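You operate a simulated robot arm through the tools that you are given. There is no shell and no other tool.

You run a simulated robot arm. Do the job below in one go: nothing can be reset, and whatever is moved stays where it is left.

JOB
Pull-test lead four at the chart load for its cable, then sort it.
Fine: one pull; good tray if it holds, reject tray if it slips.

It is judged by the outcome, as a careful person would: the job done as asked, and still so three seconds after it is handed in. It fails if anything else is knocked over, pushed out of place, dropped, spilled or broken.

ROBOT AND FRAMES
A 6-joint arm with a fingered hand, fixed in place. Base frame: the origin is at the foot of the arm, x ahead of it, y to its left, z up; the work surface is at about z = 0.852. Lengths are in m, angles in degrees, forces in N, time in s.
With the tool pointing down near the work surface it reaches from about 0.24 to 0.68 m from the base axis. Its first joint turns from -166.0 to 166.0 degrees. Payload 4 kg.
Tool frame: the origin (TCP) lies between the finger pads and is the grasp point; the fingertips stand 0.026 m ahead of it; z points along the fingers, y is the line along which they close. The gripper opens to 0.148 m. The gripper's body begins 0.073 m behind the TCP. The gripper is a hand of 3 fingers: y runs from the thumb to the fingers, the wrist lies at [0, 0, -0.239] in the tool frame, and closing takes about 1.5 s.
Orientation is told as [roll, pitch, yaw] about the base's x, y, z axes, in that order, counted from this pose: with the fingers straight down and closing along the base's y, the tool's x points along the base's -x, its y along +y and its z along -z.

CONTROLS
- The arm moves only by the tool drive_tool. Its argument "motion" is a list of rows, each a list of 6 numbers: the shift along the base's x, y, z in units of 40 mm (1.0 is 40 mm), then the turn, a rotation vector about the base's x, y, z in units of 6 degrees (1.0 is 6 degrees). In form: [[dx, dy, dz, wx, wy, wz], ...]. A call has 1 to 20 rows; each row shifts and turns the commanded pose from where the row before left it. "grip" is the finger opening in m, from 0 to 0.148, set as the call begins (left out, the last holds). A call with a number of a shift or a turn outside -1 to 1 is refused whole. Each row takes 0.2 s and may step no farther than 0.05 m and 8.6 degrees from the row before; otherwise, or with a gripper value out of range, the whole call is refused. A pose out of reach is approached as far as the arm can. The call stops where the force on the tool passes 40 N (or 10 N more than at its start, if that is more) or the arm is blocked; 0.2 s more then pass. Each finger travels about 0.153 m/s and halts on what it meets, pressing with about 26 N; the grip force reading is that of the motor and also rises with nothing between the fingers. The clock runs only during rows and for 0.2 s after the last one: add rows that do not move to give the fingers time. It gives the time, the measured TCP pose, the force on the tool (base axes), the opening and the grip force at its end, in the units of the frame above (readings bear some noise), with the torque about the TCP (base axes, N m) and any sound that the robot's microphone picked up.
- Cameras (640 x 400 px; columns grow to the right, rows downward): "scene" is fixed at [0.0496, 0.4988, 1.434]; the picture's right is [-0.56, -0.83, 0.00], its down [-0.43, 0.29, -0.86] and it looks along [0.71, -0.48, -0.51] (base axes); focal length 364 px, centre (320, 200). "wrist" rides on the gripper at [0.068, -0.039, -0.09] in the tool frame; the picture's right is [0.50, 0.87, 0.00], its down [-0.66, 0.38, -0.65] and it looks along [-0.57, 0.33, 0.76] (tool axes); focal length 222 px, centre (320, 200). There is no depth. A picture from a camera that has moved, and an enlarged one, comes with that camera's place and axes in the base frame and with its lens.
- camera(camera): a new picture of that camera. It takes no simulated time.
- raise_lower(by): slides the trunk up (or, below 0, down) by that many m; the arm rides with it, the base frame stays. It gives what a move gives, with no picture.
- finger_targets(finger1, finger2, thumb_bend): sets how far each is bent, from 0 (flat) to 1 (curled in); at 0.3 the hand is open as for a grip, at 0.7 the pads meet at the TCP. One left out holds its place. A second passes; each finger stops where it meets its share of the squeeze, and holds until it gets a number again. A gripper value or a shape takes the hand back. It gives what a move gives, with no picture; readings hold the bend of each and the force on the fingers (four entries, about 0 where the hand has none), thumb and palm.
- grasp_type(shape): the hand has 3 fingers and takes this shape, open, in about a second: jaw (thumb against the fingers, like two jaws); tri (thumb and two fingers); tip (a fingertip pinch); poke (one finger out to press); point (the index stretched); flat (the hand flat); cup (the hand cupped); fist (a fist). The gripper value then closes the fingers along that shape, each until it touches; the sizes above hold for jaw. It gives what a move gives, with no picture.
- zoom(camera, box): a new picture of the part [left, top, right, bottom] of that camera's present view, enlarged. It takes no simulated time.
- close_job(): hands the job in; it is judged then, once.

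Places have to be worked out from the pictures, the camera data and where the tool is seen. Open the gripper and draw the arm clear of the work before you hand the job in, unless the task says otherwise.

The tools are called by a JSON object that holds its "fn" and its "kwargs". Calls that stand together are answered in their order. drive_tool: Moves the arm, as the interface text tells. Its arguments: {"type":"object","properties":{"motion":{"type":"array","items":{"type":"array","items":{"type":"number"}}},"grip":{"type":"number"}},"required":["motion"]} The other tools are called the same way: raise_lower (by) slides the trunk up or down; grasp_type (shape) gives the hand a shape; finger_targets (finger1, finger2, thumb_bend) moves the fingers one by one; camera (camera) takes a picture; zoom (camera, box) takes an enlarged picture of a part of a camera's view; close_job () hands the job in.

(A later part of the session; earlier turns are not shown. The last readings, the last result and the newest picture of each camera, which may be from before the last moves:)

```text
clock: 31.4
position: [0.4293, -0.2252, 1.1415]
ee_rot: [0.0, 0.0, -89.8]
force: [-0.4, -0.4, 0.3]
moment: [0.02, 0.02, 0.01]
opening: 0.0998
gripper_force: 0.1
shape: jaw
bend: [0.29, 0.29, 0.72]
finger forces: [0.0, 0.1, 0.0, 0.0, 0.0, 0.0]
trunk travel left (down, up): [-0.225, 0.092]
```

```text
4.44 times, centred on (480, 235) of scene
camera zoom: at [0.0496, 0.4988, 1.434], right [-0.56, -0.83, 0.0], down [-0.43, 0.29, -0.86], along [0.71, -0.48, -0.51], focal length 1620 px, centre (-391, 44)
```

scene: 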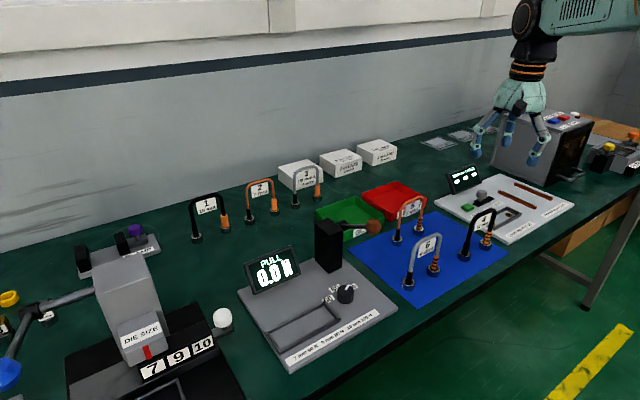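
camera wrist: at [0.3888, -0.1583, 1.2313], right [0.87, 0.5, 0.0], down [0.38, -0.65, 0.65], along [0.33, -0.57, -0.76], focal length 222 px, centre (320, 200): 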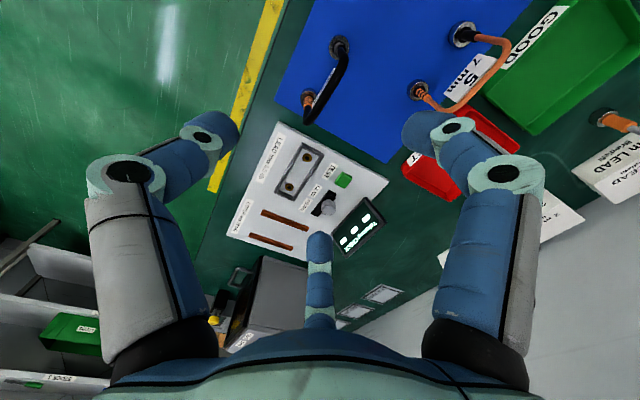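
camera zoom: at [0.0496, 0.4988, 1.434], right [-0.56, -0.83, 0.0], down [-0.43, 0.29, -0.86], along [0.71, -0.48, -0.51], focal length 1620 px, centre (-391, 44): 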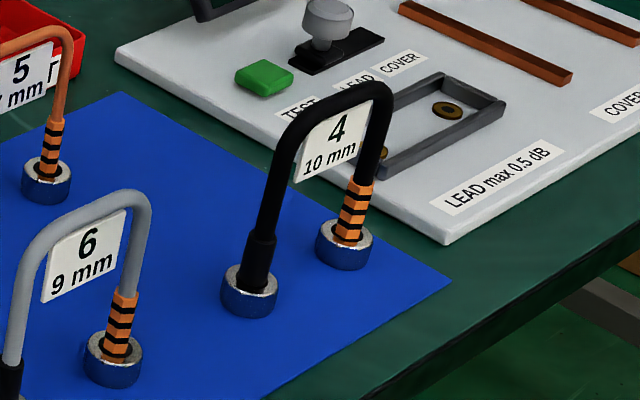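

Lead 4's feet are at about (0.432, −0.183) and (0.426, −0.260), and its cable crown is at about (0.429, −0.221, 0.976). I'll descend over it with the jaws open.

{"fn": "drive_tool", "kwargs": {"motion": [[0, 0.09, -0.8, 0, 0, 0], [0, 0, -0.8, 0, 0, 0], [0, 0, -0.8, 0, 0, 0], [0, 0, -0.8, 0, 0, 0], [0, 0, -0.65, 0, 0, 0], [0, 0, 0, 0, 0, 0]], "grip": 0.09}}

{"fn": "camera", "kwargs": {"camera": "wrist"}}

{"fn": "zoom", "kwargs": {"camera": "scene", "box": [420, 130, 560, 280]}}

```text
clock: 32.8
position: [0.4272, -0.2207, 0.9883]
ee_rot: [-0.1, 0.0, -90.0]
force: [-0.7, 0.2, 0.4]
moment: [0.0, 0.01, -0.03]
opening: 0.0905
gripper_force: 0.0
shape: jaw
bend: [0.32, 0.32, 0.7]
finger forces: [0.1, 0.0, 0.0, 0.0, 0.0, 0.0]
trunk travel left (down, up): [-0.225, 0.092]
```

```text
taken
camera wrist: at [0.3895, -0.1542, 1.078], right [0.87, 0.5, 0.0], down [0.38, -0.65, 0.65], along [0.33, -0.57, -0.76], focal length 222 px, centre (320, 200)
```

wrist: 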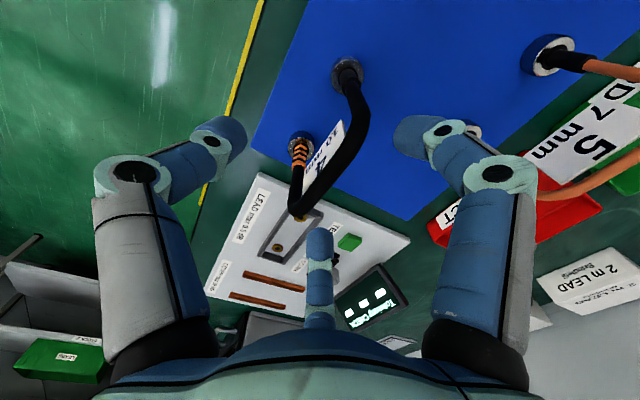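

```text
2.67 times, centred on (490, 205) of scene
camera zoom: at [0.0496, 0.4988, 1.434], right [-0.56, -0.83, 0.0], down [-0.43, 0.29, -0.86], along [0.71, -0.48, -0.51], focal length 972 px, centre (-133, 187)
```

zoom: 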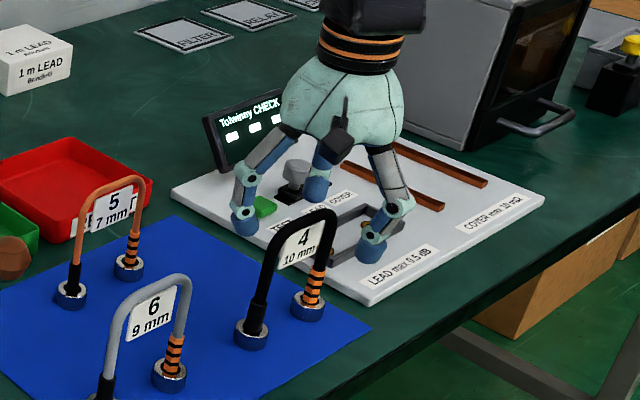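

The crown sits between thumb and fingers, about 12 mm below the TCP. I'll close on it now.

{"fn": "drive_tool", "kwargs": {"motion": [[0, 0, 0, 0, 0, 0], [0, 0, 0, 0, 0, 0], [0, 0, 0, 0, 0, 0], [0, 0, 0, 0, 0, 0], [0, 0, 0, 0, 0, 0], [0, 0, 0, 0, 0, 0]], "grip": 0.0}}

{"fn": "camera", "kwargs": {"camera": "wrist"}}

{"fn": "zoom", "kwargs": {"camera": "scene", "box": [440, 170, 540, 280]}}

```text
clock: 34.2
position: [0.429, -0.2209, 0.9881]
ee_rot: [0.0, -0.1, -89.9]
force: [-0.2, -0.1, 0.2]
moment: [0.04, 0.0, -0.01]
opening: 0.0109
gripper_force: 25.8
shape: jaw
bend: [0.74, 0.73, 0.7]
finger forces: [18.1, 18.6, 0.0, 0.0, 24.4, 0.0]
trunk travel left (down, up): [-0.225, 0.092]
```

```text
taken
camera wrist: at [0.3898, -0.1543, 1.0782], right [0.87, 0.5, 0.0], down [0.38, -0.65, 0.65], along [0.33, -0.57, -0.76], focal length 222 px, centre (320, 200)
```

wrist: 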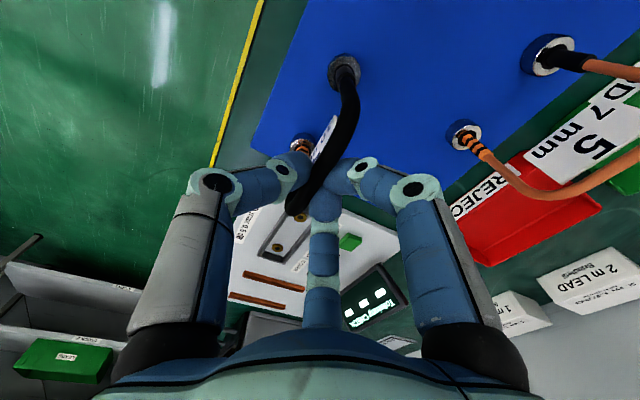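

```text
3.64 times, centred on (490, 225) of scene
camera zoom: at [0.0496, 0.4988, 1.434], right [-0.56, -0.83, 0.0], down [-0.43, 0.29, -0.86], along [0.71, -0.48, -0.51], focal length 1325 px, centre (-298, 109)
```

zoom: 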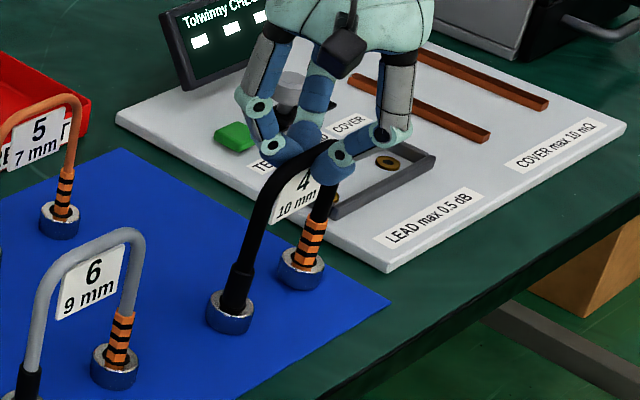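

The cable is held, with forces on all three fingers and an opening of 11 mm. I'll lift slowly and check how it hangs.

{"fn": "drive_tool", "kwargs": {"motion": [[0, 0, 0.2, 0, 0, 0], [0, 0, 0.4, 0, 0, 0], [0, 0, 0.6, 0, 0, 0], [0, 0, 0.7, 0, 0, 0], [0, 0, 0, 0, 0, 0], [0, 0, 0, 0, 0, 0]]}}

{"fn": "camera", "kwargs": {"camera": "wrist"}}

{"fn": "zoom", "kwargs": {"camera": "scene", "box": [430, 130, 550, 270]}}

```text
clock: 35.6
position: [0.4289, -0.2215, 1.0642]
ee_rot: [0.0, 0.1, -89.9]
force: [0.2, -1.2, -1.1]
moment: [0.01, 0.0, -0.02]
opening: 0.0109
gripper_force: 26.5
shape: jaw
bend: [0.74, 0.73, 0.7]
finger forces: [0.0, 20.4, 0.0, 0.0, 24.4, 0.0]
trunk travel left (down, up): [-0.225, 0.092]
```

```text
taken
camera wrist: at [0.3893, -0.1547, 1.154], right [0.87, 0.5, 0.0], down [0.38, -0.65, 0.65], along [0.33, -0.57, -0.76], focal length 222 px, centre (320, 200)
```

wrist: 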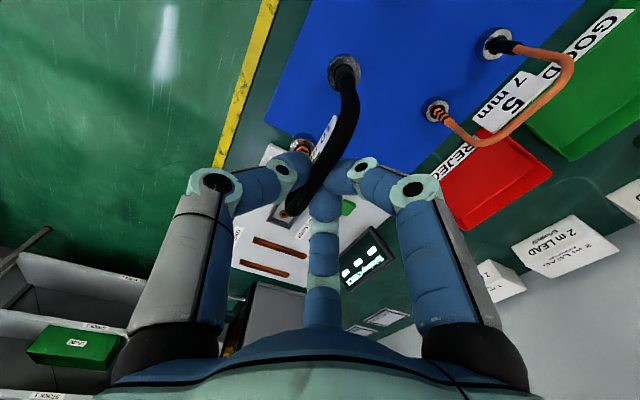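

```text
2.86 times, centred on (490, 200) of scene
camera zoom: at [0.0496, 0.4988, 1.434], right [-0.56, -0.83, 0.0], down [-0.43, 0.29, -0.86], along [0.71, -0.48, -0.51], focal length 1041 px, centre (-166, 200)
```

zoom: 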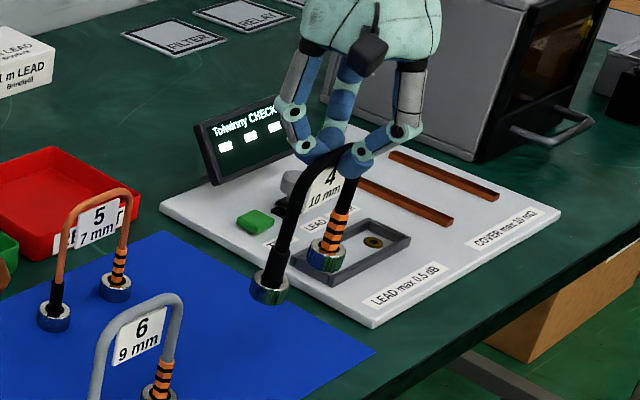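

The lead is lifted and hanging upright. I'll zoom on its feet to measure where they are relative to the tool.

{"fn": "zoom", "kwargs": {"camera": "wrist", "box": [270, 40, 390, 160]}}

{"fn": "zoom", "kwargs": {"camera": "scene", "box": [500, 165, 560, 245]}}

{"fn": "zoom", "kwargs": {"camera": "scene", "box": [230, 290, 410, 380]}}

```text
3.33 times, centred on (330, 100) of wrist
camera zoom: at [0.3893, -0.1547, 1.154], right [0.87, 0.5, 0.0], down [0.38, -0.65, 0.65], along [0.33, -0.57, -0.76], focal length 740 px, centre (287, 533)
```

zoom: 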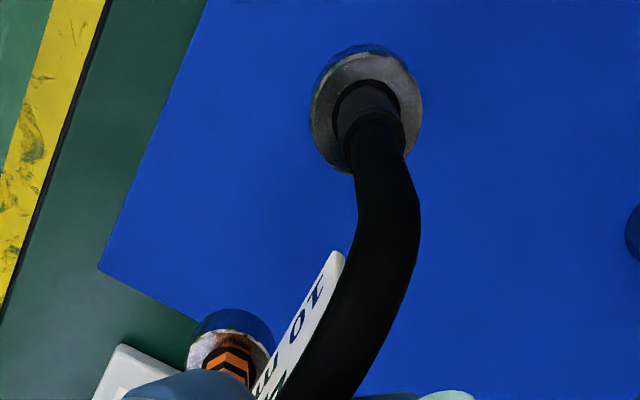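

```text
5.00 times, centred on (530, 205) of scene
camera zoom: at [0.0496, 0.4988, 1.434], right [-0.56, -0.83, 0.0], down [-0.43, 0.29, -0.86], along [0.71, -0.48, -0.51], focal length 1822 px, centre (-730, 175)
```

zoom: 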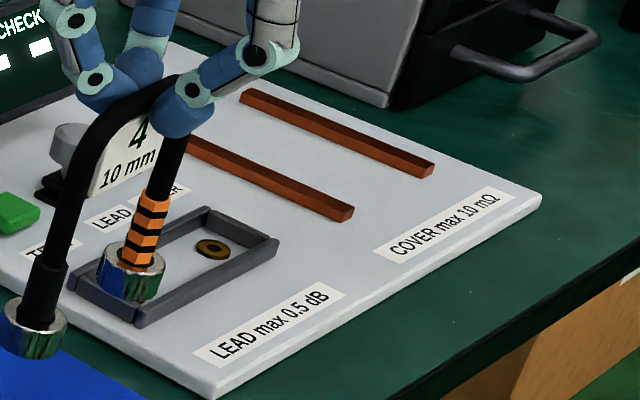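

```text
3.56 times, centred on (320, 335) of scene
camera zoom: at [0.0496, 0.4988, 1.434], right [-0.56, -0.83, 0.0], down [-0.43, 0.29, -0.86], along [0.71, -0.48, -0.51], focal length 1296 px, centre (320, -280)
```

zoom: 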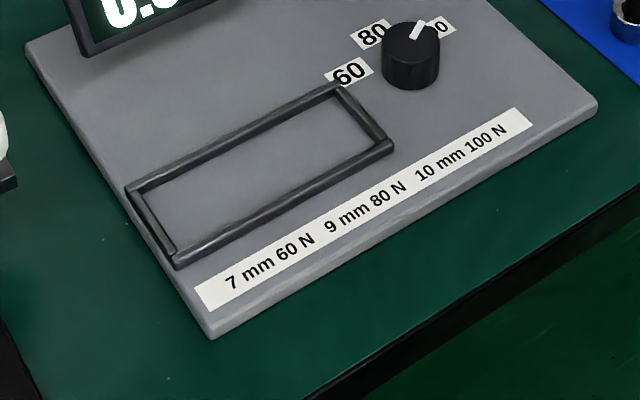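

The lead hangs level and aligned with y, with its feet centred at about (0.428, −0.2195). I'll raise it well above everything and carry it over to the tester side, keeping x clear of the lever ball.

{"fn": "drive_tool", "kwargs": {"motion": [[0, 0, 0.5, 0, 0, 0], [0, 0, 0.8, 0, 0, 0], [0, 0, 0.8, 0, 0, 0], [0, 0, 0.8, 0, 0, 0], [0, 0, 0.5, 0, 0, 0], [-0.1, 0.5, 0, 0, 0, 0], [-0.1, 0.8, 0, 0, 0, 0], [0, 0.9, 0, 0, 0, 0], [0, 0.9, 0, 0, 0, 0], [0, 0.9, 0, 0, 0, 0], [0, 0.9, 0, 0, 0, 0], [0, 0.9, 0, 0, 0, 0], [0, 0.9, 0, 0, 0, 0], [0, 0.9, 0, 0, 0, 0], [0, 0.9, 0, 0, 0, 0], [0, 0.9, 0, 0, 0, 0], [0.2, 0.9, 0, 0, 0, 0], [0.3, 0.8, 0, 0, 0, 0], [0.4, 0.6, 0, 0, 0, 0], [0, 0, 0, 0, 0, 0]]}}

{"fn": "camera", "kwargs": {"camera": "wrist"}}

{"fn": "camera", "kwargs": {"camera": "scene"}}

```text
clock: 39.8
position: [0.4557, 0.2468, 1.1999]
ee_rot: [0.0, 0.1, -90.1]
force: [-0.2, 0.1, -1.7]
moment: [0.0, 0.03, -0.06]
opening: 0.0107
gripper_force: 26.1
shape: jaw
bend: [0.74, 0.73, 0.7]
finger forces: [0.0, 0.1, 0.0, 0.0, 24.2, 0.0]
trunk travel left (down, up): [-0.225, 0.092]
```

```text
taken
camera wrist: at [0.4161, 0.3134, 1.289], right [0.87, 0.5, 0.0], down [0.38, -0.65, 0.65], along [0.33, -0.57, -0.76], focal length 222 px, centre (320, 200)
```

wrist: 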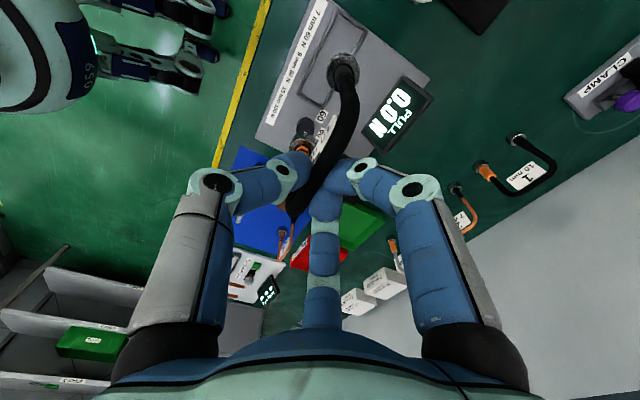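

```text
taken
```

scene: 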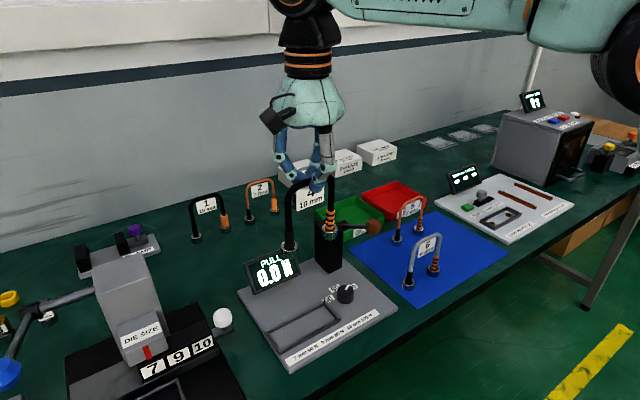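

The lead is still held. I'll zoom on the nest and the feet from here.

{"fn": "zoom", "kwargs": {"camera": "wrist", "box": [250, 0, 410, 160]}}

{"fn": "zoom", "kwargs": {"camera": "scene", "box": [250, 150, 400, 270]}}

```text
2.50 times, centred on (330, 80) of wrist
camera zoom: at [0.4161, 0.3134, 1.289], right [0.87, 0.5, 0.0], down [0.38, -0.65, 0.65], along [0.33, -0.57, -0.76], focal length 555 px, centre (295, 500)
```

zoom: 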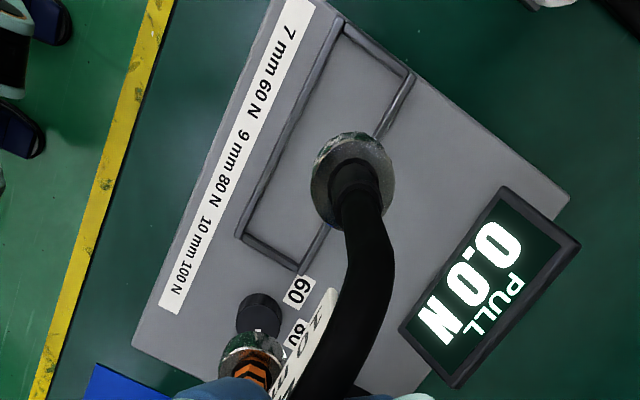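

```text
3.33 times, centred on (325, 210) of scene
camera zoom: at [0.0496, 0.4988, 1.434], right [-0.56, -0.83, 0.0], down [-0.43, 0.29, -0.86], along [0.71, -0.48, -0.51], focal length 1215 px, centre (303, 167)
```

zoom: 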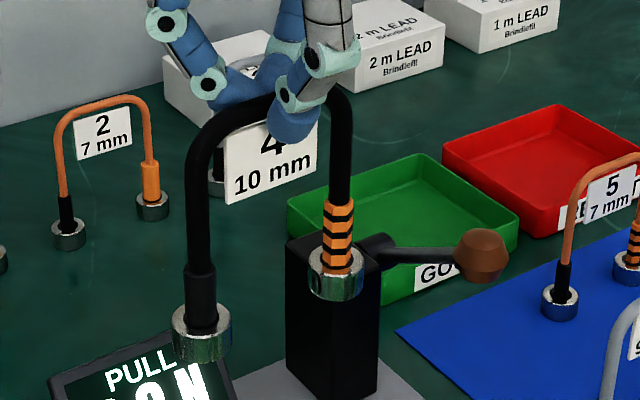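

This puts the nest at roughly x 0.439–0.488, y 0.194–0.324. I'll move above its centre and descend partway to refine the alignment.

{"fn": "drive_tool", "kwargs": {"motion": [[0.15, 0.25, -0.5, 0, 0, 0], [0, 0, -0.8, 0, 0, 0], [0, 0, -0.8, 0, 0, 0], [0, 0, -0.8, 0, 0, 0], [0, 0, 0, 0, 0, 0], [0, 0, 0, 0, 0, 0]]}}

{"fn": "zoom", "kwargs": {"camera": "wrist", "box": [230, 0, 410, 160]}}

{"fn": "zoom", "kwargs": {"camera": "scene", "box": [230, 220, 390, 380]}}

```text
clock: 41.2
position: [0.4625, 0.2579, 1.0833]
ee_rot: [0.0, 0.0, -89.9]
force: [0.0, 0.7, -2.5]
moment: [-0.02, 0.0, 0.0]
opening: 0.0105
gripper_force: 26.3
shape: jaw
bend: [0.74, 0.73, 0.7]
finger forces: [0.1, 0.0, 0.0, 0.0, 24.2, 0.0]
trunk travel left (down, up): [-0.225, 0.092]
```

```text
2.50 times, centred on (320, 80) of wrist
camera zoom: at [0.423, 0.3243, 1.1726], right [0.87, 0.5, 0.0], down [0.38, -0.65, 0.65], along [0.33, -0.57, -0.76], focal length 555 px, centre (320, 500)
```

zoom: 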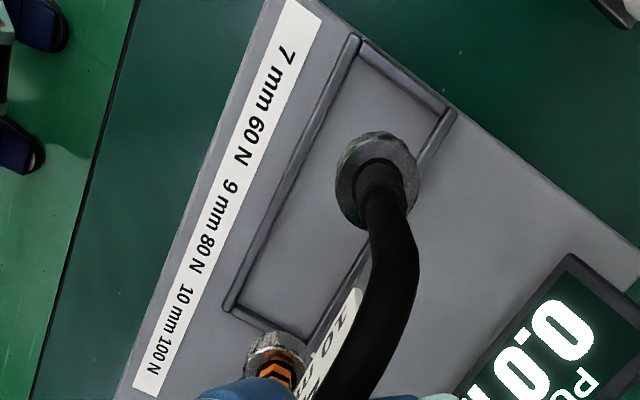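

```text
2.50 times, centred on (310, 300) of scene
camera zoom: at [0.0496, 0.4988, 1.434], right [-0.56, -0.83, 0.0], down [-0.43, 0.29, -0.86], along [0.71, -0.48, -0.51], focal length 911 px, centre (345, -50)
```

zoom: 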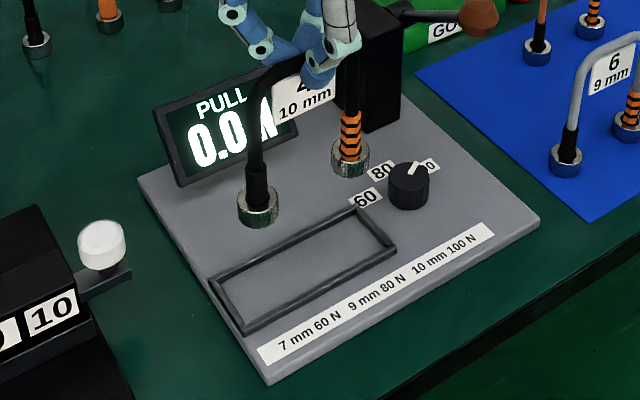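

Refined nest centre is about (0.4637, 0.2604). The feet are centred about (−2.5, +3) mm from the TCP, so I'll shift 4 mm in x and come down to just above the rim.

{"fn": "drive_tool", "kwargs": {"motion": [[0.09, 0, -0.2, 0, 0, 0], [0, 0, -0.5, 0, 0, 0], [0, 0, -0.5, 0, 0, 0], [0, 0, -0.25, 0, 0, 0], [0, 0, 0, 0, 0, 0], [0, 0, 0, 0, 0, 0]]}}

{"fn": "zoom", "kwargs": {"camera": "wrist", "box": [230, 0, 410, 160]}}

{"fn": "zoom", "kwargs": {"camera": "scene", "box": [250, 260, 370, 360]}}

```text
clock: 42.6
position: [0.4668, 0.2574, 1.0267]
ee_rot: [0.0, 0.0, -89.8]
force: [0.1, -0.2, -1.7]
moment: [0.0, -0.02, 0.02]
opening: 0.0105
gripper_force: 25.9
shape: jaw
bend: [0.74, 0.73, 0.7]
finger forces: [0.0, 0.1, 0.0, 0.1, 24.2, 0.0]
trunk travel left (down, up): [-0.225, 0.092]
```

```text
2.50 times, centred on (320, 80) of wrist
camera zoom: at [0.4265, 0.3242, 1.1154], right [0.87, 0.5, 0.0], down [0.38, -0.65, 0.65], along [0.33, -0.57, -0.76], focal length 555 px, centre (320, 500)
```

zoom: 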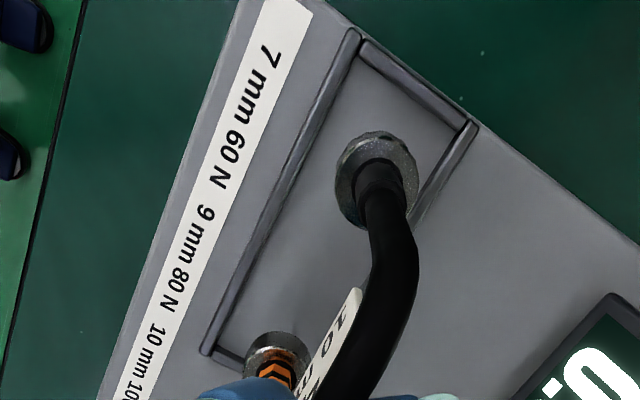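

```text
4.00 times, centred on (310, 310) of scene
camera zoom: at [0.0496, 0.4988, 1.434], right [-0.56, -0.83, 0.0], down [-0.43, 0.29, -0.86], along [0.71, -0.48, -0.51], focal length 1458 px, centre (360, -240)
```

zoom: 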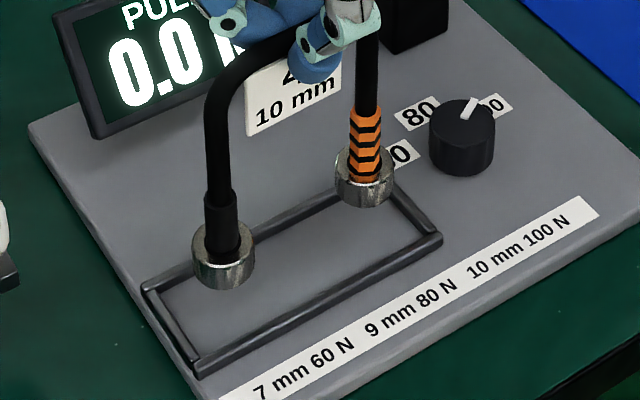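

In the wrist view the feet project to the middle of the nest both ways. I'll lower slowly, watching force for touchdown.

{"fn": "drive_tool", "kwargs": {"motion": [[-0.01, 0, -0.12, 0, 0, 0], [0, 0, -0.12, 0, 0, 0], [0, 0, -0.12, 0, 0, 0], [0, 0, -0.1, 0, 0, 0], [0, 0, 0, 0, 0, 0]]}}

{"fn": "zoom", "kwargs": {"camera": "wrist", "box": [230, 0, 410, 160]}}

{"fn": "zoom", "kwargs": {"camera": "scene", "box": [250, 260, 370, 360]}}

```text
clock: 43.8
position: [0.4656, 0.2564, 1.0067]
ee_rot: [0.0, 0.0, -89.9]
force: [-0.4, -0.1, -1.7]
moment: [0.0, 0.01, 0.03]
opening: 0.0106
gripper_force: 25.9
shape: jaw
bend: [0.74, 0.73, 0.7]
finger forces: [0.0, 0.0, 0.1, 0.0, 24.2, 0.0]
trunk travel left (down, up): [-0.225, 0.092]
```

```text
2.50 times, centred on (320, 80) of wrist
camera zoom: at [0.4264, 0.3236, 1.0967], right [0.87, 0.5, 0.0], down [0.38, -0.65, 0.65], along [0.33, -0.57, -0.76], focal length 555 px, centre (320, 500)
```

zoom: 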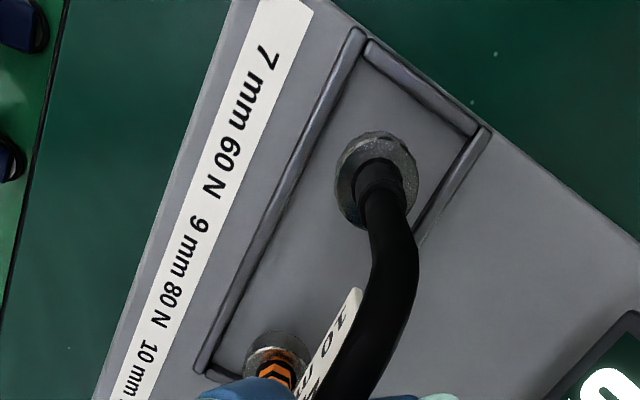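

```text
4.00 times, centred on (310, 310) of scene
camera zoom: at [0.0496, 0.4988, 1.434], right [-0.56, -0.83, 0.0], down [-0.43, 0.29, -0.86], along [0.71, -0.48, -0.51], focal length 1458 px, centre (360, -240)
```

zoom: 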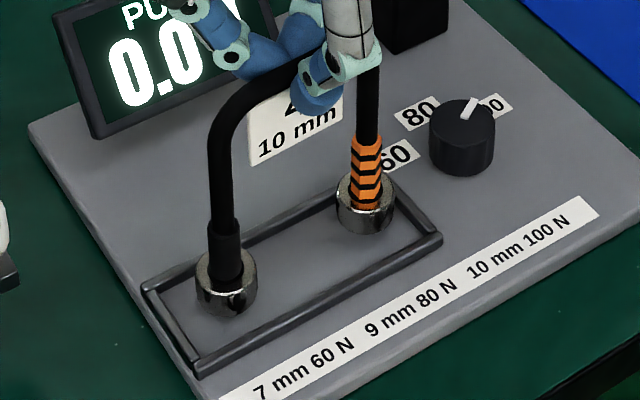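

No contact yet and the alignment still looks good. Continuing down in small steps.

{"fn": "drive_tool", "kwargs": {"motion": [[-0.02, 0, -0.06, 0, 0, 0], [0, 0, -0.06, 0, 0, 0], [0, 0, 0, 0, 0, 0]]}}

{"fn": "drive_tool", "kwargs": {"motion": [[0, 0, -0.05, 0, 0, 0], [0, 0, -0.05, 0, 0, 0], [0, 0, 0, 0, 0, 0]]}}

{"fn": "zoom", "kwargs": {"camera": "scene", "box": [250, 260, 370, 360]}}

{"fn": "zoom", "kwargs": {"camera": "wrist", "box": [230, 0, 410, 160]}}

```text
clock: 44.6
position: [0.4645, 0.2568, 1.0019]
ee_rot: [0.0, 0.0, -90.0]
force: [-0.4, -0.9, -0.8]
moment: [0.02, -0.01, 0.0]
opening: 0.0106
gripper_force: 25.4
shape: jaw
bend: [0.74, 0.73, 0.7]
finger forces: [0.0, 0.0, 0.0, 0.0, 24.2, 0.0]
trunk travel left (down, up): [-0.225, 0.092]
```

```text
clock: 45.4
position: [0.4655, 0.2562, 0.9979]
ee_rot: [0.0, 0.0, -89.8]
force: [0.5, 0.1, -2.0]
moment: [-0.01, -0.03, 0.01]
opening: 0.0106
gripper_force: 25.8
shape: jaw
bend: [0.74, 0.73, 0.7]
finger forces: [0.0, 0.1, 0.0, 0.1, 24.2, 0.0]
trunk travel left (down, up): [-0.225, 0.092]
```

```text
4.00 times, centred on (310, 310) of scene
camera zoom: at [0.0496, 0.4988, 1.434], right [-0.56, -0.83, 0.0], down [-0.43, 0.29, -0.86], along [0.71, -0.48, -0.51], focal length 1458 px, centre (360, -240)
```

zoom: 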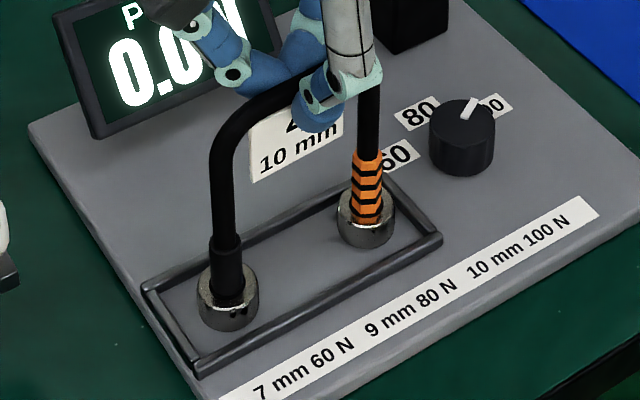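

```text
2.50 times, centred on (320, 80) of wrist
camera zoom: at [0.4253, 0.3239, 1.0877], right [0.87, 0.5, 0.0], down [0.38, -0.65, 0.65], along [0.33, -0.57, -0.76], focal length 555 px, centre (320, 500)
```

zoom: 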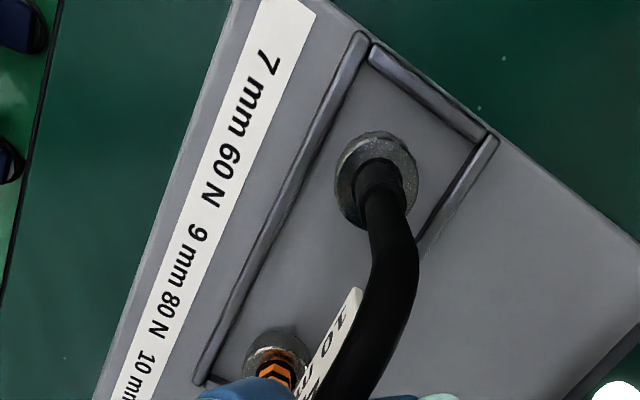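

The feet are between the rails and nearly on the floor of the nest. I'll continue down in 2 mm steps until contact.

{"fn": "drive_tool", "kwargs": {"motion": [[0, 0, -0.05, 0, 0, 0], [0, 0, 0, 0, 0, 0]]}}

{"fn": "drive_tool", "kwargs": {"motion": [[0, 0, -0.04, 0, 0, 0], [0, 0, 0, 0, 0, 0]]}}

{"fn": "zoom", "kwargs": {"camera": "scene", "box": [250, 260, 370, 360]}}

```text
clock: 46.0
position: [0.4654, 0.258, 0.9962]
ee_rot: [0.1, 0.0, -90.1]
force: [1.6, -2.9, 7.8]
moment: [-0.03, 0.0, 0.01]
opening: 0.0108
gripper_force: 26.2
shape: jaw
bend: [0.74, 0.73, 0.7]
finger forces: [0.0, 0.0, 0.0, 0.0, 25.1, 0.0]
trunk travel left (down, up): [-0.225, 0.092]
```

```text
clock: 46.6
position: [0.4638, 0.257, 0.9965]
ee_rot: [0.2, 0.1, -89.9]
force: [2.6, -1.4, 21.4]
moment: [0.03, 0.03, 0.04]
opening: 0.011
gripper_force: 26.0
shape: jaw
bend: [0.74, 0.73, 0.69]
finger forces: [0.0, 0.0, 0.0, 0.1, 27.4, 0.0]
trunk travel left (down, up): [-0.225, 0.092]
```

```text
4.00 times, centred on (310, 310) of scene
camera zoom: at [0.0496, 0.4988, 1.434], right [-0.56, -0.83, 0.0], down [-0.43, 0.29, -0.86], along [0.71, -0.48, -0.51], focal length 1458 px, centre (360, -240)
```

zoom: 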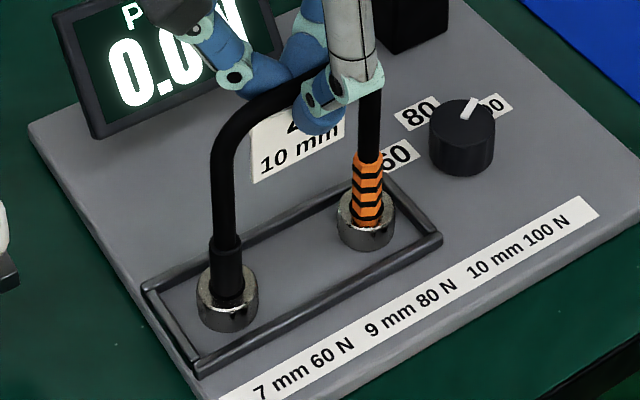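

Contact at TCP z≈0.9965 with about 20 N downward, so the lead is seated. I'll ease off slightly, open, and rise.

{"fn": "drive_tool", "kwargs": {"motion": [[0, 0, 0.06, 0, 0, 0], [0, 0, 0, 0, 0, 0]]}}

{"fn": "drive_tool", "kwargs": {"motion": [[0, 0, 0, 0, 0, 0], [0, 0, 0, 0, 0, 0], [0, 0, 0, 0, 0, 0], [0, 0, 0, 0, 0, 0], [0, 0, 0, 0, 0, 0]], "grip": 0.09}}

{"fn": "zoom", "kwargs": {"camera": "scene", "box": [230, 200, 400, 360]}}

{"fn": "camera", "kwargs": {"camera": "wrist"}}

```text
clock: 47.2
position: [0.4637, 0.2567, 0.9969]
ee_rot: [0.0, -0.1, -89.9]
force: [1.1, -1.8, 6.1]
moment: [0.02, -0.01, -0.05]
opening: 0.0109
gripper_force: 25.5
shape: jaw
bend: [0.74, 0.73, 0.69]
finger forces: [0.0, 0.0, 0.0, 0.1, 26.6, 0.1]
trunk travel left (down, up): [-0.225, 0.092]
```

```text
clock: 48.4
position: [0.4639, 0.2574, 0.9966]
ee_rot: [-0.1, 0.0, -89.9]
force: [-1.2, -0.3, 0.8]
moment: [0.01, -0.02, 0.0]
opening: 0.0896
gripper_force: 0.0
shape: jaw
bend: [0.32, 0.32, 0.7]
finger forces: [0.0, 0.0, 0.1, 0.0, 0.0, 0.1]
trunk travel left (down, up): [-0.225, 0.092]
```

```text
2.50 times, centred on (315, 280) of scene
camera zoom: at [0.0496, 0.4988, 1.434], right [-0.56, -0.83, 0.0], down [-0.43, 0.29, -0.86], along [0.71, -0.48, -0.51], focal length 911 px, centre (332, 0)
```

zoom: 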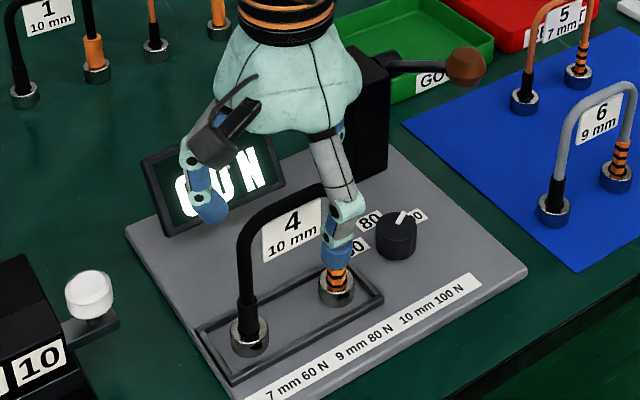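

```text
taken
camera wrist: at [0.4252, 0.3238, 1.0865], right [0.87, 0.5, 0.0], down [0.38, -0.65, 0.65], along [0.33, -0.57, -0.76], focal length 222 px, centre (320, 200)
```

wrist: 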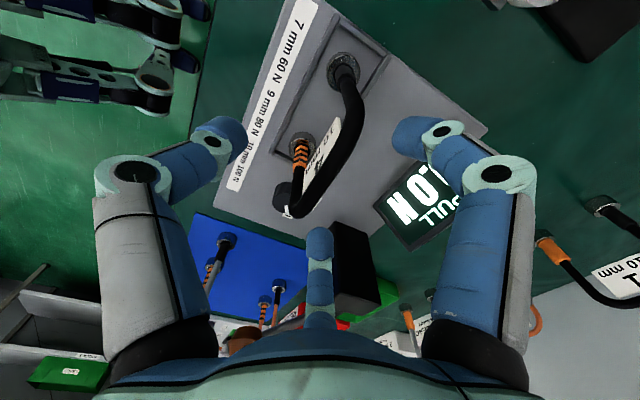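

Lead 4 stands free in the nest. I'll rise straight up, close the fingers, and go above the lever ball for a closer look.

{"fn": "drive_tool", "kwargs": {"motion": [[0, 0, 0.5, 0, 0, 0], [0, 0, 0.9, 0, 0, 0], [0, 0, 0.9, 0, 0, 0], [0, 0, 0.9, 0, 0, 0], [0, 0, 0.7, 0, 0, 0], [0, 0, 0, 0, 0, 0]]}}

{"fn": "drive_tool", "kwargs": {"motion": [[0.08, -0.9, 0, 0, 0, 0], [0.08, -0.9, 0, 0, 0, 0], [0.08, -0.9, 0, 0, 0, 0], [0.08, -0.9, 0, 0, 0, 0], [0.08, -0.88, 0, 0, 0, 0], [0, 0, 0, 0, 0, 0], [0, 0, 0, 0, 0, 0]], "grip": 0.0}}

{"fn": "camera", "kwargs": {"camera": "wrist"}}

{"fn": "zoom", "kwargs": {"camera": "scene", "box": [230, 120, 450, 360]}}

```text
clock: 49.8
position: [0.4635, 0.2567, 1.1525]
ee_rot: [0.0, 0.0, -90.0]
force: [-0.7, 0.0, 0.2]
moment: [0.03, 0.02, 0.03]
opening: 0.0895
gripper_force: 0.0
shape: jaw
bend: [0.32, 0.32, 0.7]
finger forces: [0.0, 0.0, 0.1, 0.0, 0.0, 0.0]
trunk travel left (down, up): [-0.225, 0.092]
```

```text
clock: 51.4
position: [0.4801, 0.078, 1.1526]
ee_rot: [0.0, 0.0, -89.9]
force: [0.8, 0.0, 0.3]
moment: [-0.02, -0.05, 0.02]
opening: 0.0
gripper_force: 25.9
shape: jaw
bend: [0.7, 0.7, 0.7]
finger forces: [0.1, 0.0, 0.0, 0.0, 0.0, 0.0]
trunk travel left (down, up): [-0.225, 0.092]
```

```text
taken
camera wrist: at [0.4417, 0.1447, 1.2429], right [0.87, 0.5, 0.0], down [0.38, -0.65, 0.65], along [0.33, -0.57, -0.76], focal length 222 px, centre (320, 200)
```

wrist: 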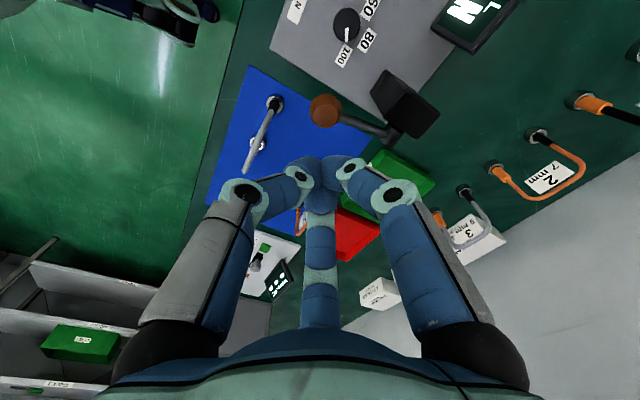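

```text
1.67 times, centred on (340, 240) of scene
camera zoom: at [0.0496, 0.4988, 1.434], right [-0.56, -0.83, 0.0], down [-0.43, 0.29, -0.86], along [0.71, -0.48, -0.51], focal length 607 px, centre (287, 133)
```

zoom: 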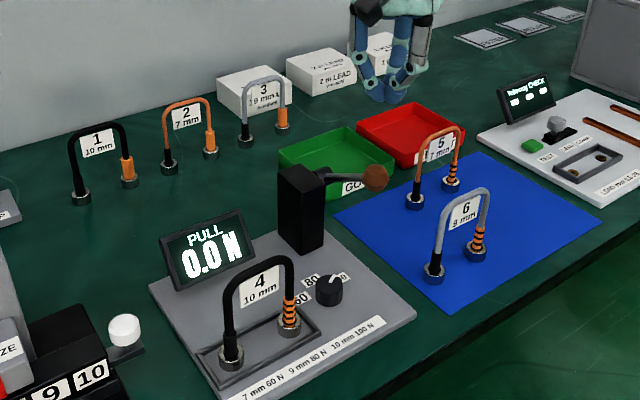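

The ball is confirmed at about (0.482, 0.079, 1.02), with its pivot at about (0.588, 0.08, 0.962). I'll first come down to hover about 1 cm above the ball with closed fingers.

{"fn": "drive_tool", "kwargs": {"motion": [[0.04, 0.02, -0.8, 0, 0, 0], [0, 0, -0.8, 0, 0, 0], [0, 0, -0.3, 0, 0, 0], [0, 0, 0, 0, 0, 0]]}}

{"fn": "camera", "kwargs": {"camera": "wrist"}}

{"fn": "zoom", "kwargs": {"camera": "scene", "box": [300, 130, 440, 300]}}

```text
clock: 52.4
position: [0.4823, 0.0802, 1.0764]
ee_rot: [0.0, 0.1, -90.0]
force: [-0.4, 0.1, 1.0]
moment: [0.01, 0.01, -0.02]
opening: 0.0
gripper_force: 25.7
shape: jaw
bend: [0.7, 0.7, 0.7]
finger forces: [0.1, 0.0, 0.0, 0.0, 0.1, 0.1]
trunk travel left (down, up): [-0.225, 0.092]
```

```text
taken
camera wrist: at [0.4428, 0.1459, 1.1665], right [0.87, 0.5, 0.0], down [0.38, -0.65, 0.65], along [0.33, -0.57, -0.76], focal length 222 px, centre (320, 200)
```

wrist: 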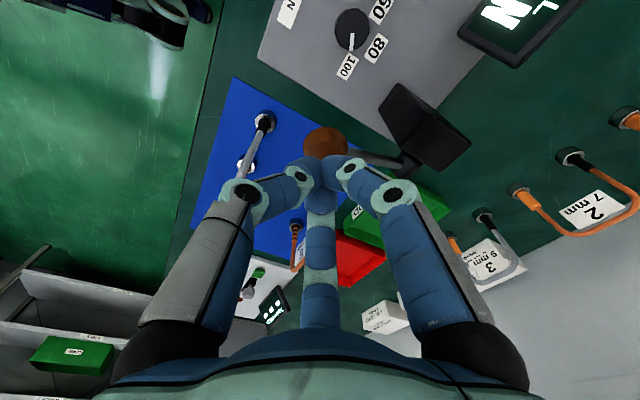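

```text
2.35 times, centred on (370, 215) of scene
camera zoom: at [0.0496, 0.4988, 1.434], right [-0.56, -0.83, 0.0], down [-0.43, 0.29, -0.86], along [0.71, -0.48, -0.51], focal length 858 px, centre (202, 165)
```

zoom: 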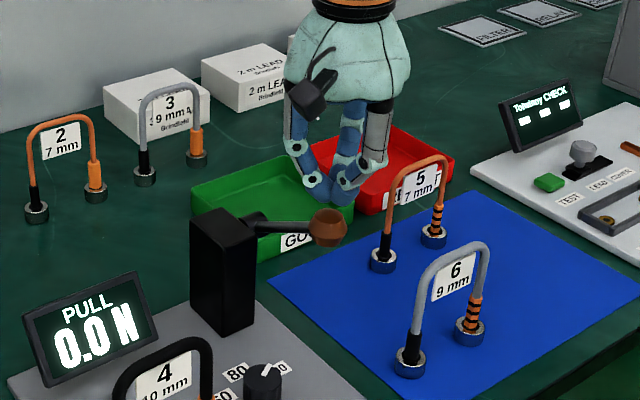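

The closed tips are directly above the ball. Now one smooth press following the ball's arc down.

{"fn": "drive_tool", "kwargs": {"motion": [[0, 0, -0.3, 0, 0, 0], [-0.09, 0, -0.18, 0, 0, 0], [-0.1, 0, -0.24, 0, 0, 0], [-0.08, 0, -0.25, 0, 0, 0], [-0.06, 0, -0.257, 0, 0, 0], [-0.03, 0, -0.26, 0, 0, 0], [-0.01, 0, -0.26, 0, 0, 0], [0.01, 0, -0.26, 0, 0, 0], [0.03, 0, -0.26, 0, 0, 0], [0.06, 0, -0.257, 0, 0, 0], [0.08, 0, -0.25, 0, 0, 0], [0.1, 0, -0.24, 0, 0, 0], [0.12, 0, -0.23, 0, 0, 0], [0, 0, 0, 0, 0, 0], [0, 0, 0, 0, 0, 0]]}}

{"fn": "camera", "kwargs": {"camera": "scene"}}

{"fn": "camera", "kwargs": {"camera": "wrist"}}

```text
clock: 54.6
position: [0.4708, 0.0794, 0.9843]
ee_rot: [0.6, 0.0, -89.8]
force: [-6.4, -0.2, 19.8]
moment: [0.05, 0.23, -0.01]
opening: 0.0
gripper_force: 25.8
shape: jaw
bend: [0.7, 0.7, 0.7]
finger forces: [0.0, 0.0, 0.1, 0.1, 0.0, 0.0]
trunk travel left (down, up): [-0.225, 0.092]
stopped in row 10: the force on the tool passed its limit at 50 N (the readings are from after the stop); the commanded pose is now the measured one
```

```text
taken
```

scene: 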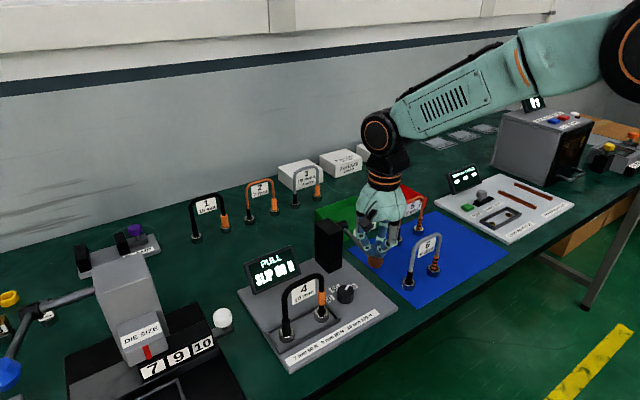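

```text
taken
camera wrist: at [0.4316, 0.1459, 1.0742], right [0.87, 0.5, 0.01], down [0.37, -0.66, 0.66], along [0.34, -0.56, -0.75], focal length 222 px, centre (320, 200)
```

wrist: 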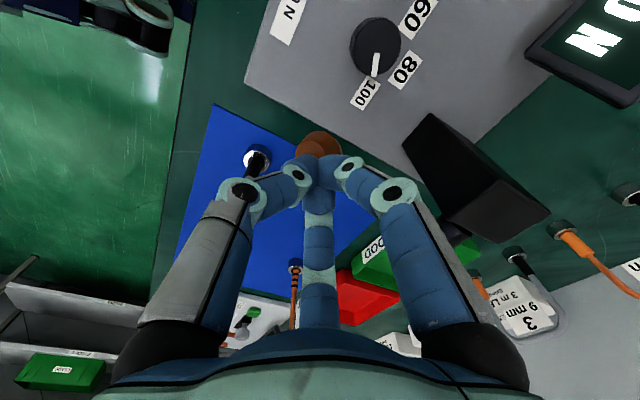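

The display has changed to something like "SLIP". I'll zoom to read it.

{"fn": "zoom", "kwargs": {"camera": "scene", "box": [235, 235, 315, 305]}}

{"fn": "zoom", "kwargs": {"camera": "scene", "box": [320, 170, 450, 300]}}

{"fn": "zoom", "kwargs": {"camera": "scene", "box": [260, 260, 370, 360]}}

```text
5.71 times, centred on (275, 270) of scene
camera zoom: at [0.0496, 0.4988, 1.434], right [-0.56, -0.83, 0.0], down [-0.43, 0.29, -0.86], along [0.71, -0.48, -0.51], focal length 2083 px, centre (577, -200)
```

zoom: 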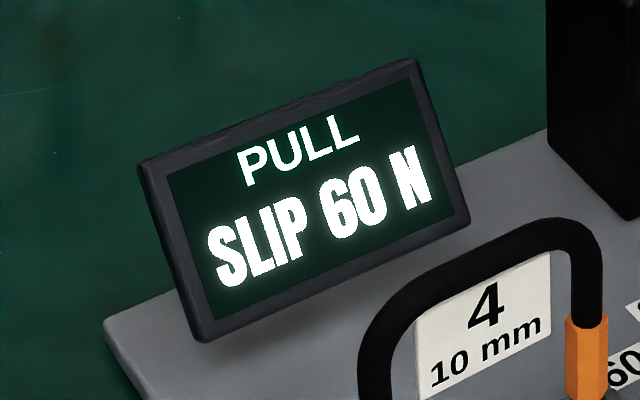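

```text
3.08 times, centred on (385, 235) of scene
camera zoom: at [0.0496, 0.4988, 1.434], right [-0.56, -0.83, 0.0], down [-0.43, 0.29, -0.86], along [0.71, -0.48, -0.51], focal length 1121 px, centre (120, 92)
```

zoom: 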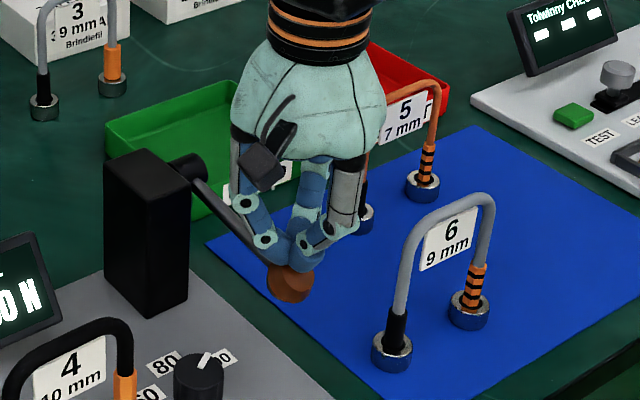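

```text
4.00 times, centred on (315, 310) of scene
camera zoom: at [0.0496, 0.4988, 1.434], right [-0.56, -0.83, 0.0], down [-0.43, 0.29, -0.86], along [0.71, -0.48, -0.51], focal length 1458 px, centre (340, -240)
```

zoom: 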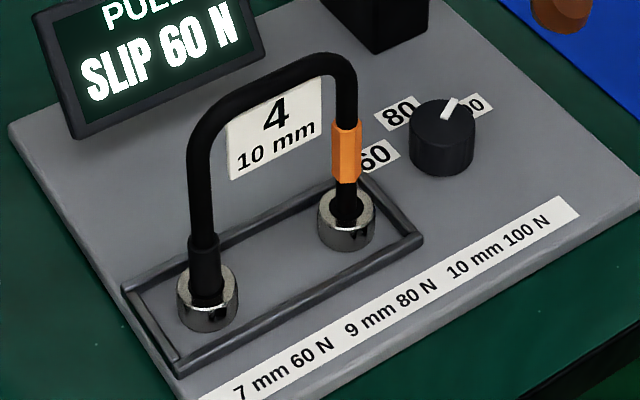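

It reads SLIP 60 N, and lead 4's orange sleeve has visibly slid up the cable. So it failed, and it goes to the reject tray. I'll lift off the lever and return above lead 4 with the hand open.

{"fn": "drive_tool", "kwargs": {"motion": [[0, 0, 0.4, 0, 0, 0], [0, 0, 0.8, 0, 0, 0], [0, 0, 0.9, 0, 0, 0], [0, 0, 0.9, 0, 0, 0], [0, 0, 0.9, 0, 0, 0], [0, 0, 0.3, 0, 0, 0], [-0.04, 0.9, 0, 0, 0, 0], [-0.04, 0.9, 0, 0, 0, 0], [-0.04, 0.9, 0, 0, 0, 0], [-0.04, 0.9, 0, 0, 0, 0], [0, 0.85, 0, 0, 0, 0], [0, 0, 0, 0, 0, 0]]}}

{"fn": "drive_tool", "kwargs": {"motion": [[0, 0, 0, 0, 0, 0], [0, 0, 0, 0, 0, 0], [0, 0, 0, 0, 0, 0], [0, 0, 0, 0, 0, 0]], "grip": 0.09}}

{"fn": "camera", "kwargs": {"camera": "wrist"}}

{"fn": "camera", "kwargs": {"camera": "scene"}}

```text
clock: 57.2
position: [0.4659, 0.2579, 1.1493]
ee_rot: [0.6, 0.2, -90.0]
force: [-0.1, -0.4, 0.4]
moment: [0.01, 0.0, -0.02]
opening: 0.0001
gripper_force: 26.6
shape: jaw
bend: [0.7, 0.7, 0.7]
finger forces: [0.1, 0.0, 0.0, 0.1, 0.0, 0.0]
trunk travel left (down, up): [-0.225, 0.092]
```

```text
clock: 58.2
position: [0.4666, 0.2573, 1.1503]
ee_rot: [0.5, 0.1, -90.0]
force: [0.0, -0.1, -0.9]
moment: [0.0, -0.01, 0.01]
opening: 0.09
gripper_force: 0.0
shape: jaw
bend: [0.32, 0.32, 0.7]
finger forces: [0.0, 0.0, 0.1, 0.0, 0.0, 0.1]
trunk travel left (down, up): [-0.225, 0.092]
```

```text
taken
camera wrist: at [0.4261, 0.3239, 1.2399], right [0.87, 0.5, 0.01], down [0.37, -0.66, 0.66], along [0.33, -0.57, -0.75], focal length 222 px, centre (320, 200)
```

wrist: 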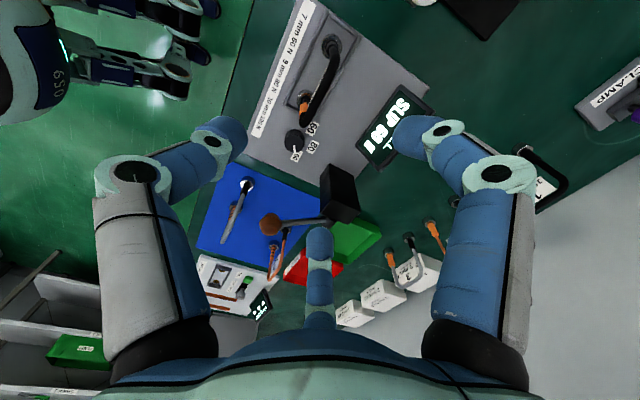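

```text
taken
```

scene: 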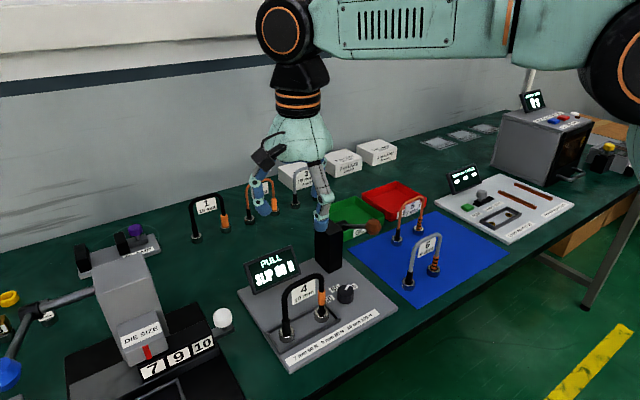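

The lever has sprung back and the display still reads SLIP 60 N. Lead 4 stands where I left it, so I'll descend to the same grasp height and close.

{"fn": "drive_tool", "kwargs": {"motion": [[-0.06, 0, -0.8, -0.08, 0, 0], [0, 0, -0.8, 0, 0, 0], [0, 0, -0.8, 0, 0, 0], [0, 0, -0.8, 0, 0, 0], [0, 0, -0.6, 0, 0, 0], [0, 0, 0, 0, 0, 0]]}}

{"fn": "camera", "kwargs": {"camera": "wrist"}}

{"fn": "zoom", "kwargs": {"camera": "scene", "box": [240, 200, 380, 350]}}

```text
clock: 59.6
position: [0.4647, 0.2573, 0.9987]
ee_rot: [0.5, -0.4, -90.0]
force: [1.0, -0.3, 0.3]
moment: [-0.02, 0.02, 0.03]
opening: 0.0901
gripper_force: 0.1
shape: jaw
bend: [0.32, 0.32, 0.7]
finger forces: [0.1, 0.0, 0.1, 0.0, 0.0, 0.1]
trunk travel left (down, up): [-0.225, 0.092]
```

```text
taken
camera wrist: at [0.424, 0.3245, 1.0877], right [0.87, 0.5, 0.0], down [0.37, -0.65, 0.66], along [0.33, -0.57, -0.75], focal length 222 px, centre (320, 200)
```

wrist: 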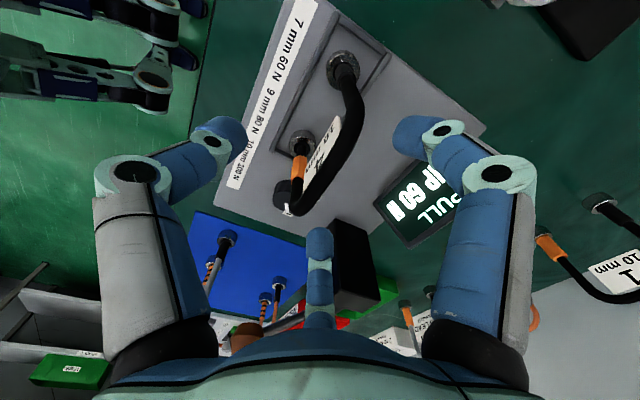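

```text
2.67 times, centred on (310, 275) of scene
camera zoom: at [0.0496, 0.4988, 1.434], right [-0.56, -0.83, 0.0], down [-0.43, 0.29, -0.86], along [0.71, -0.48, -0.51], focal length 972 px, centre (347, 0)
```

zoom: 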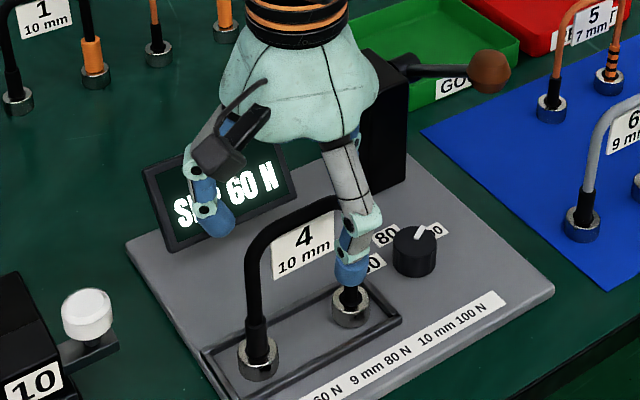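

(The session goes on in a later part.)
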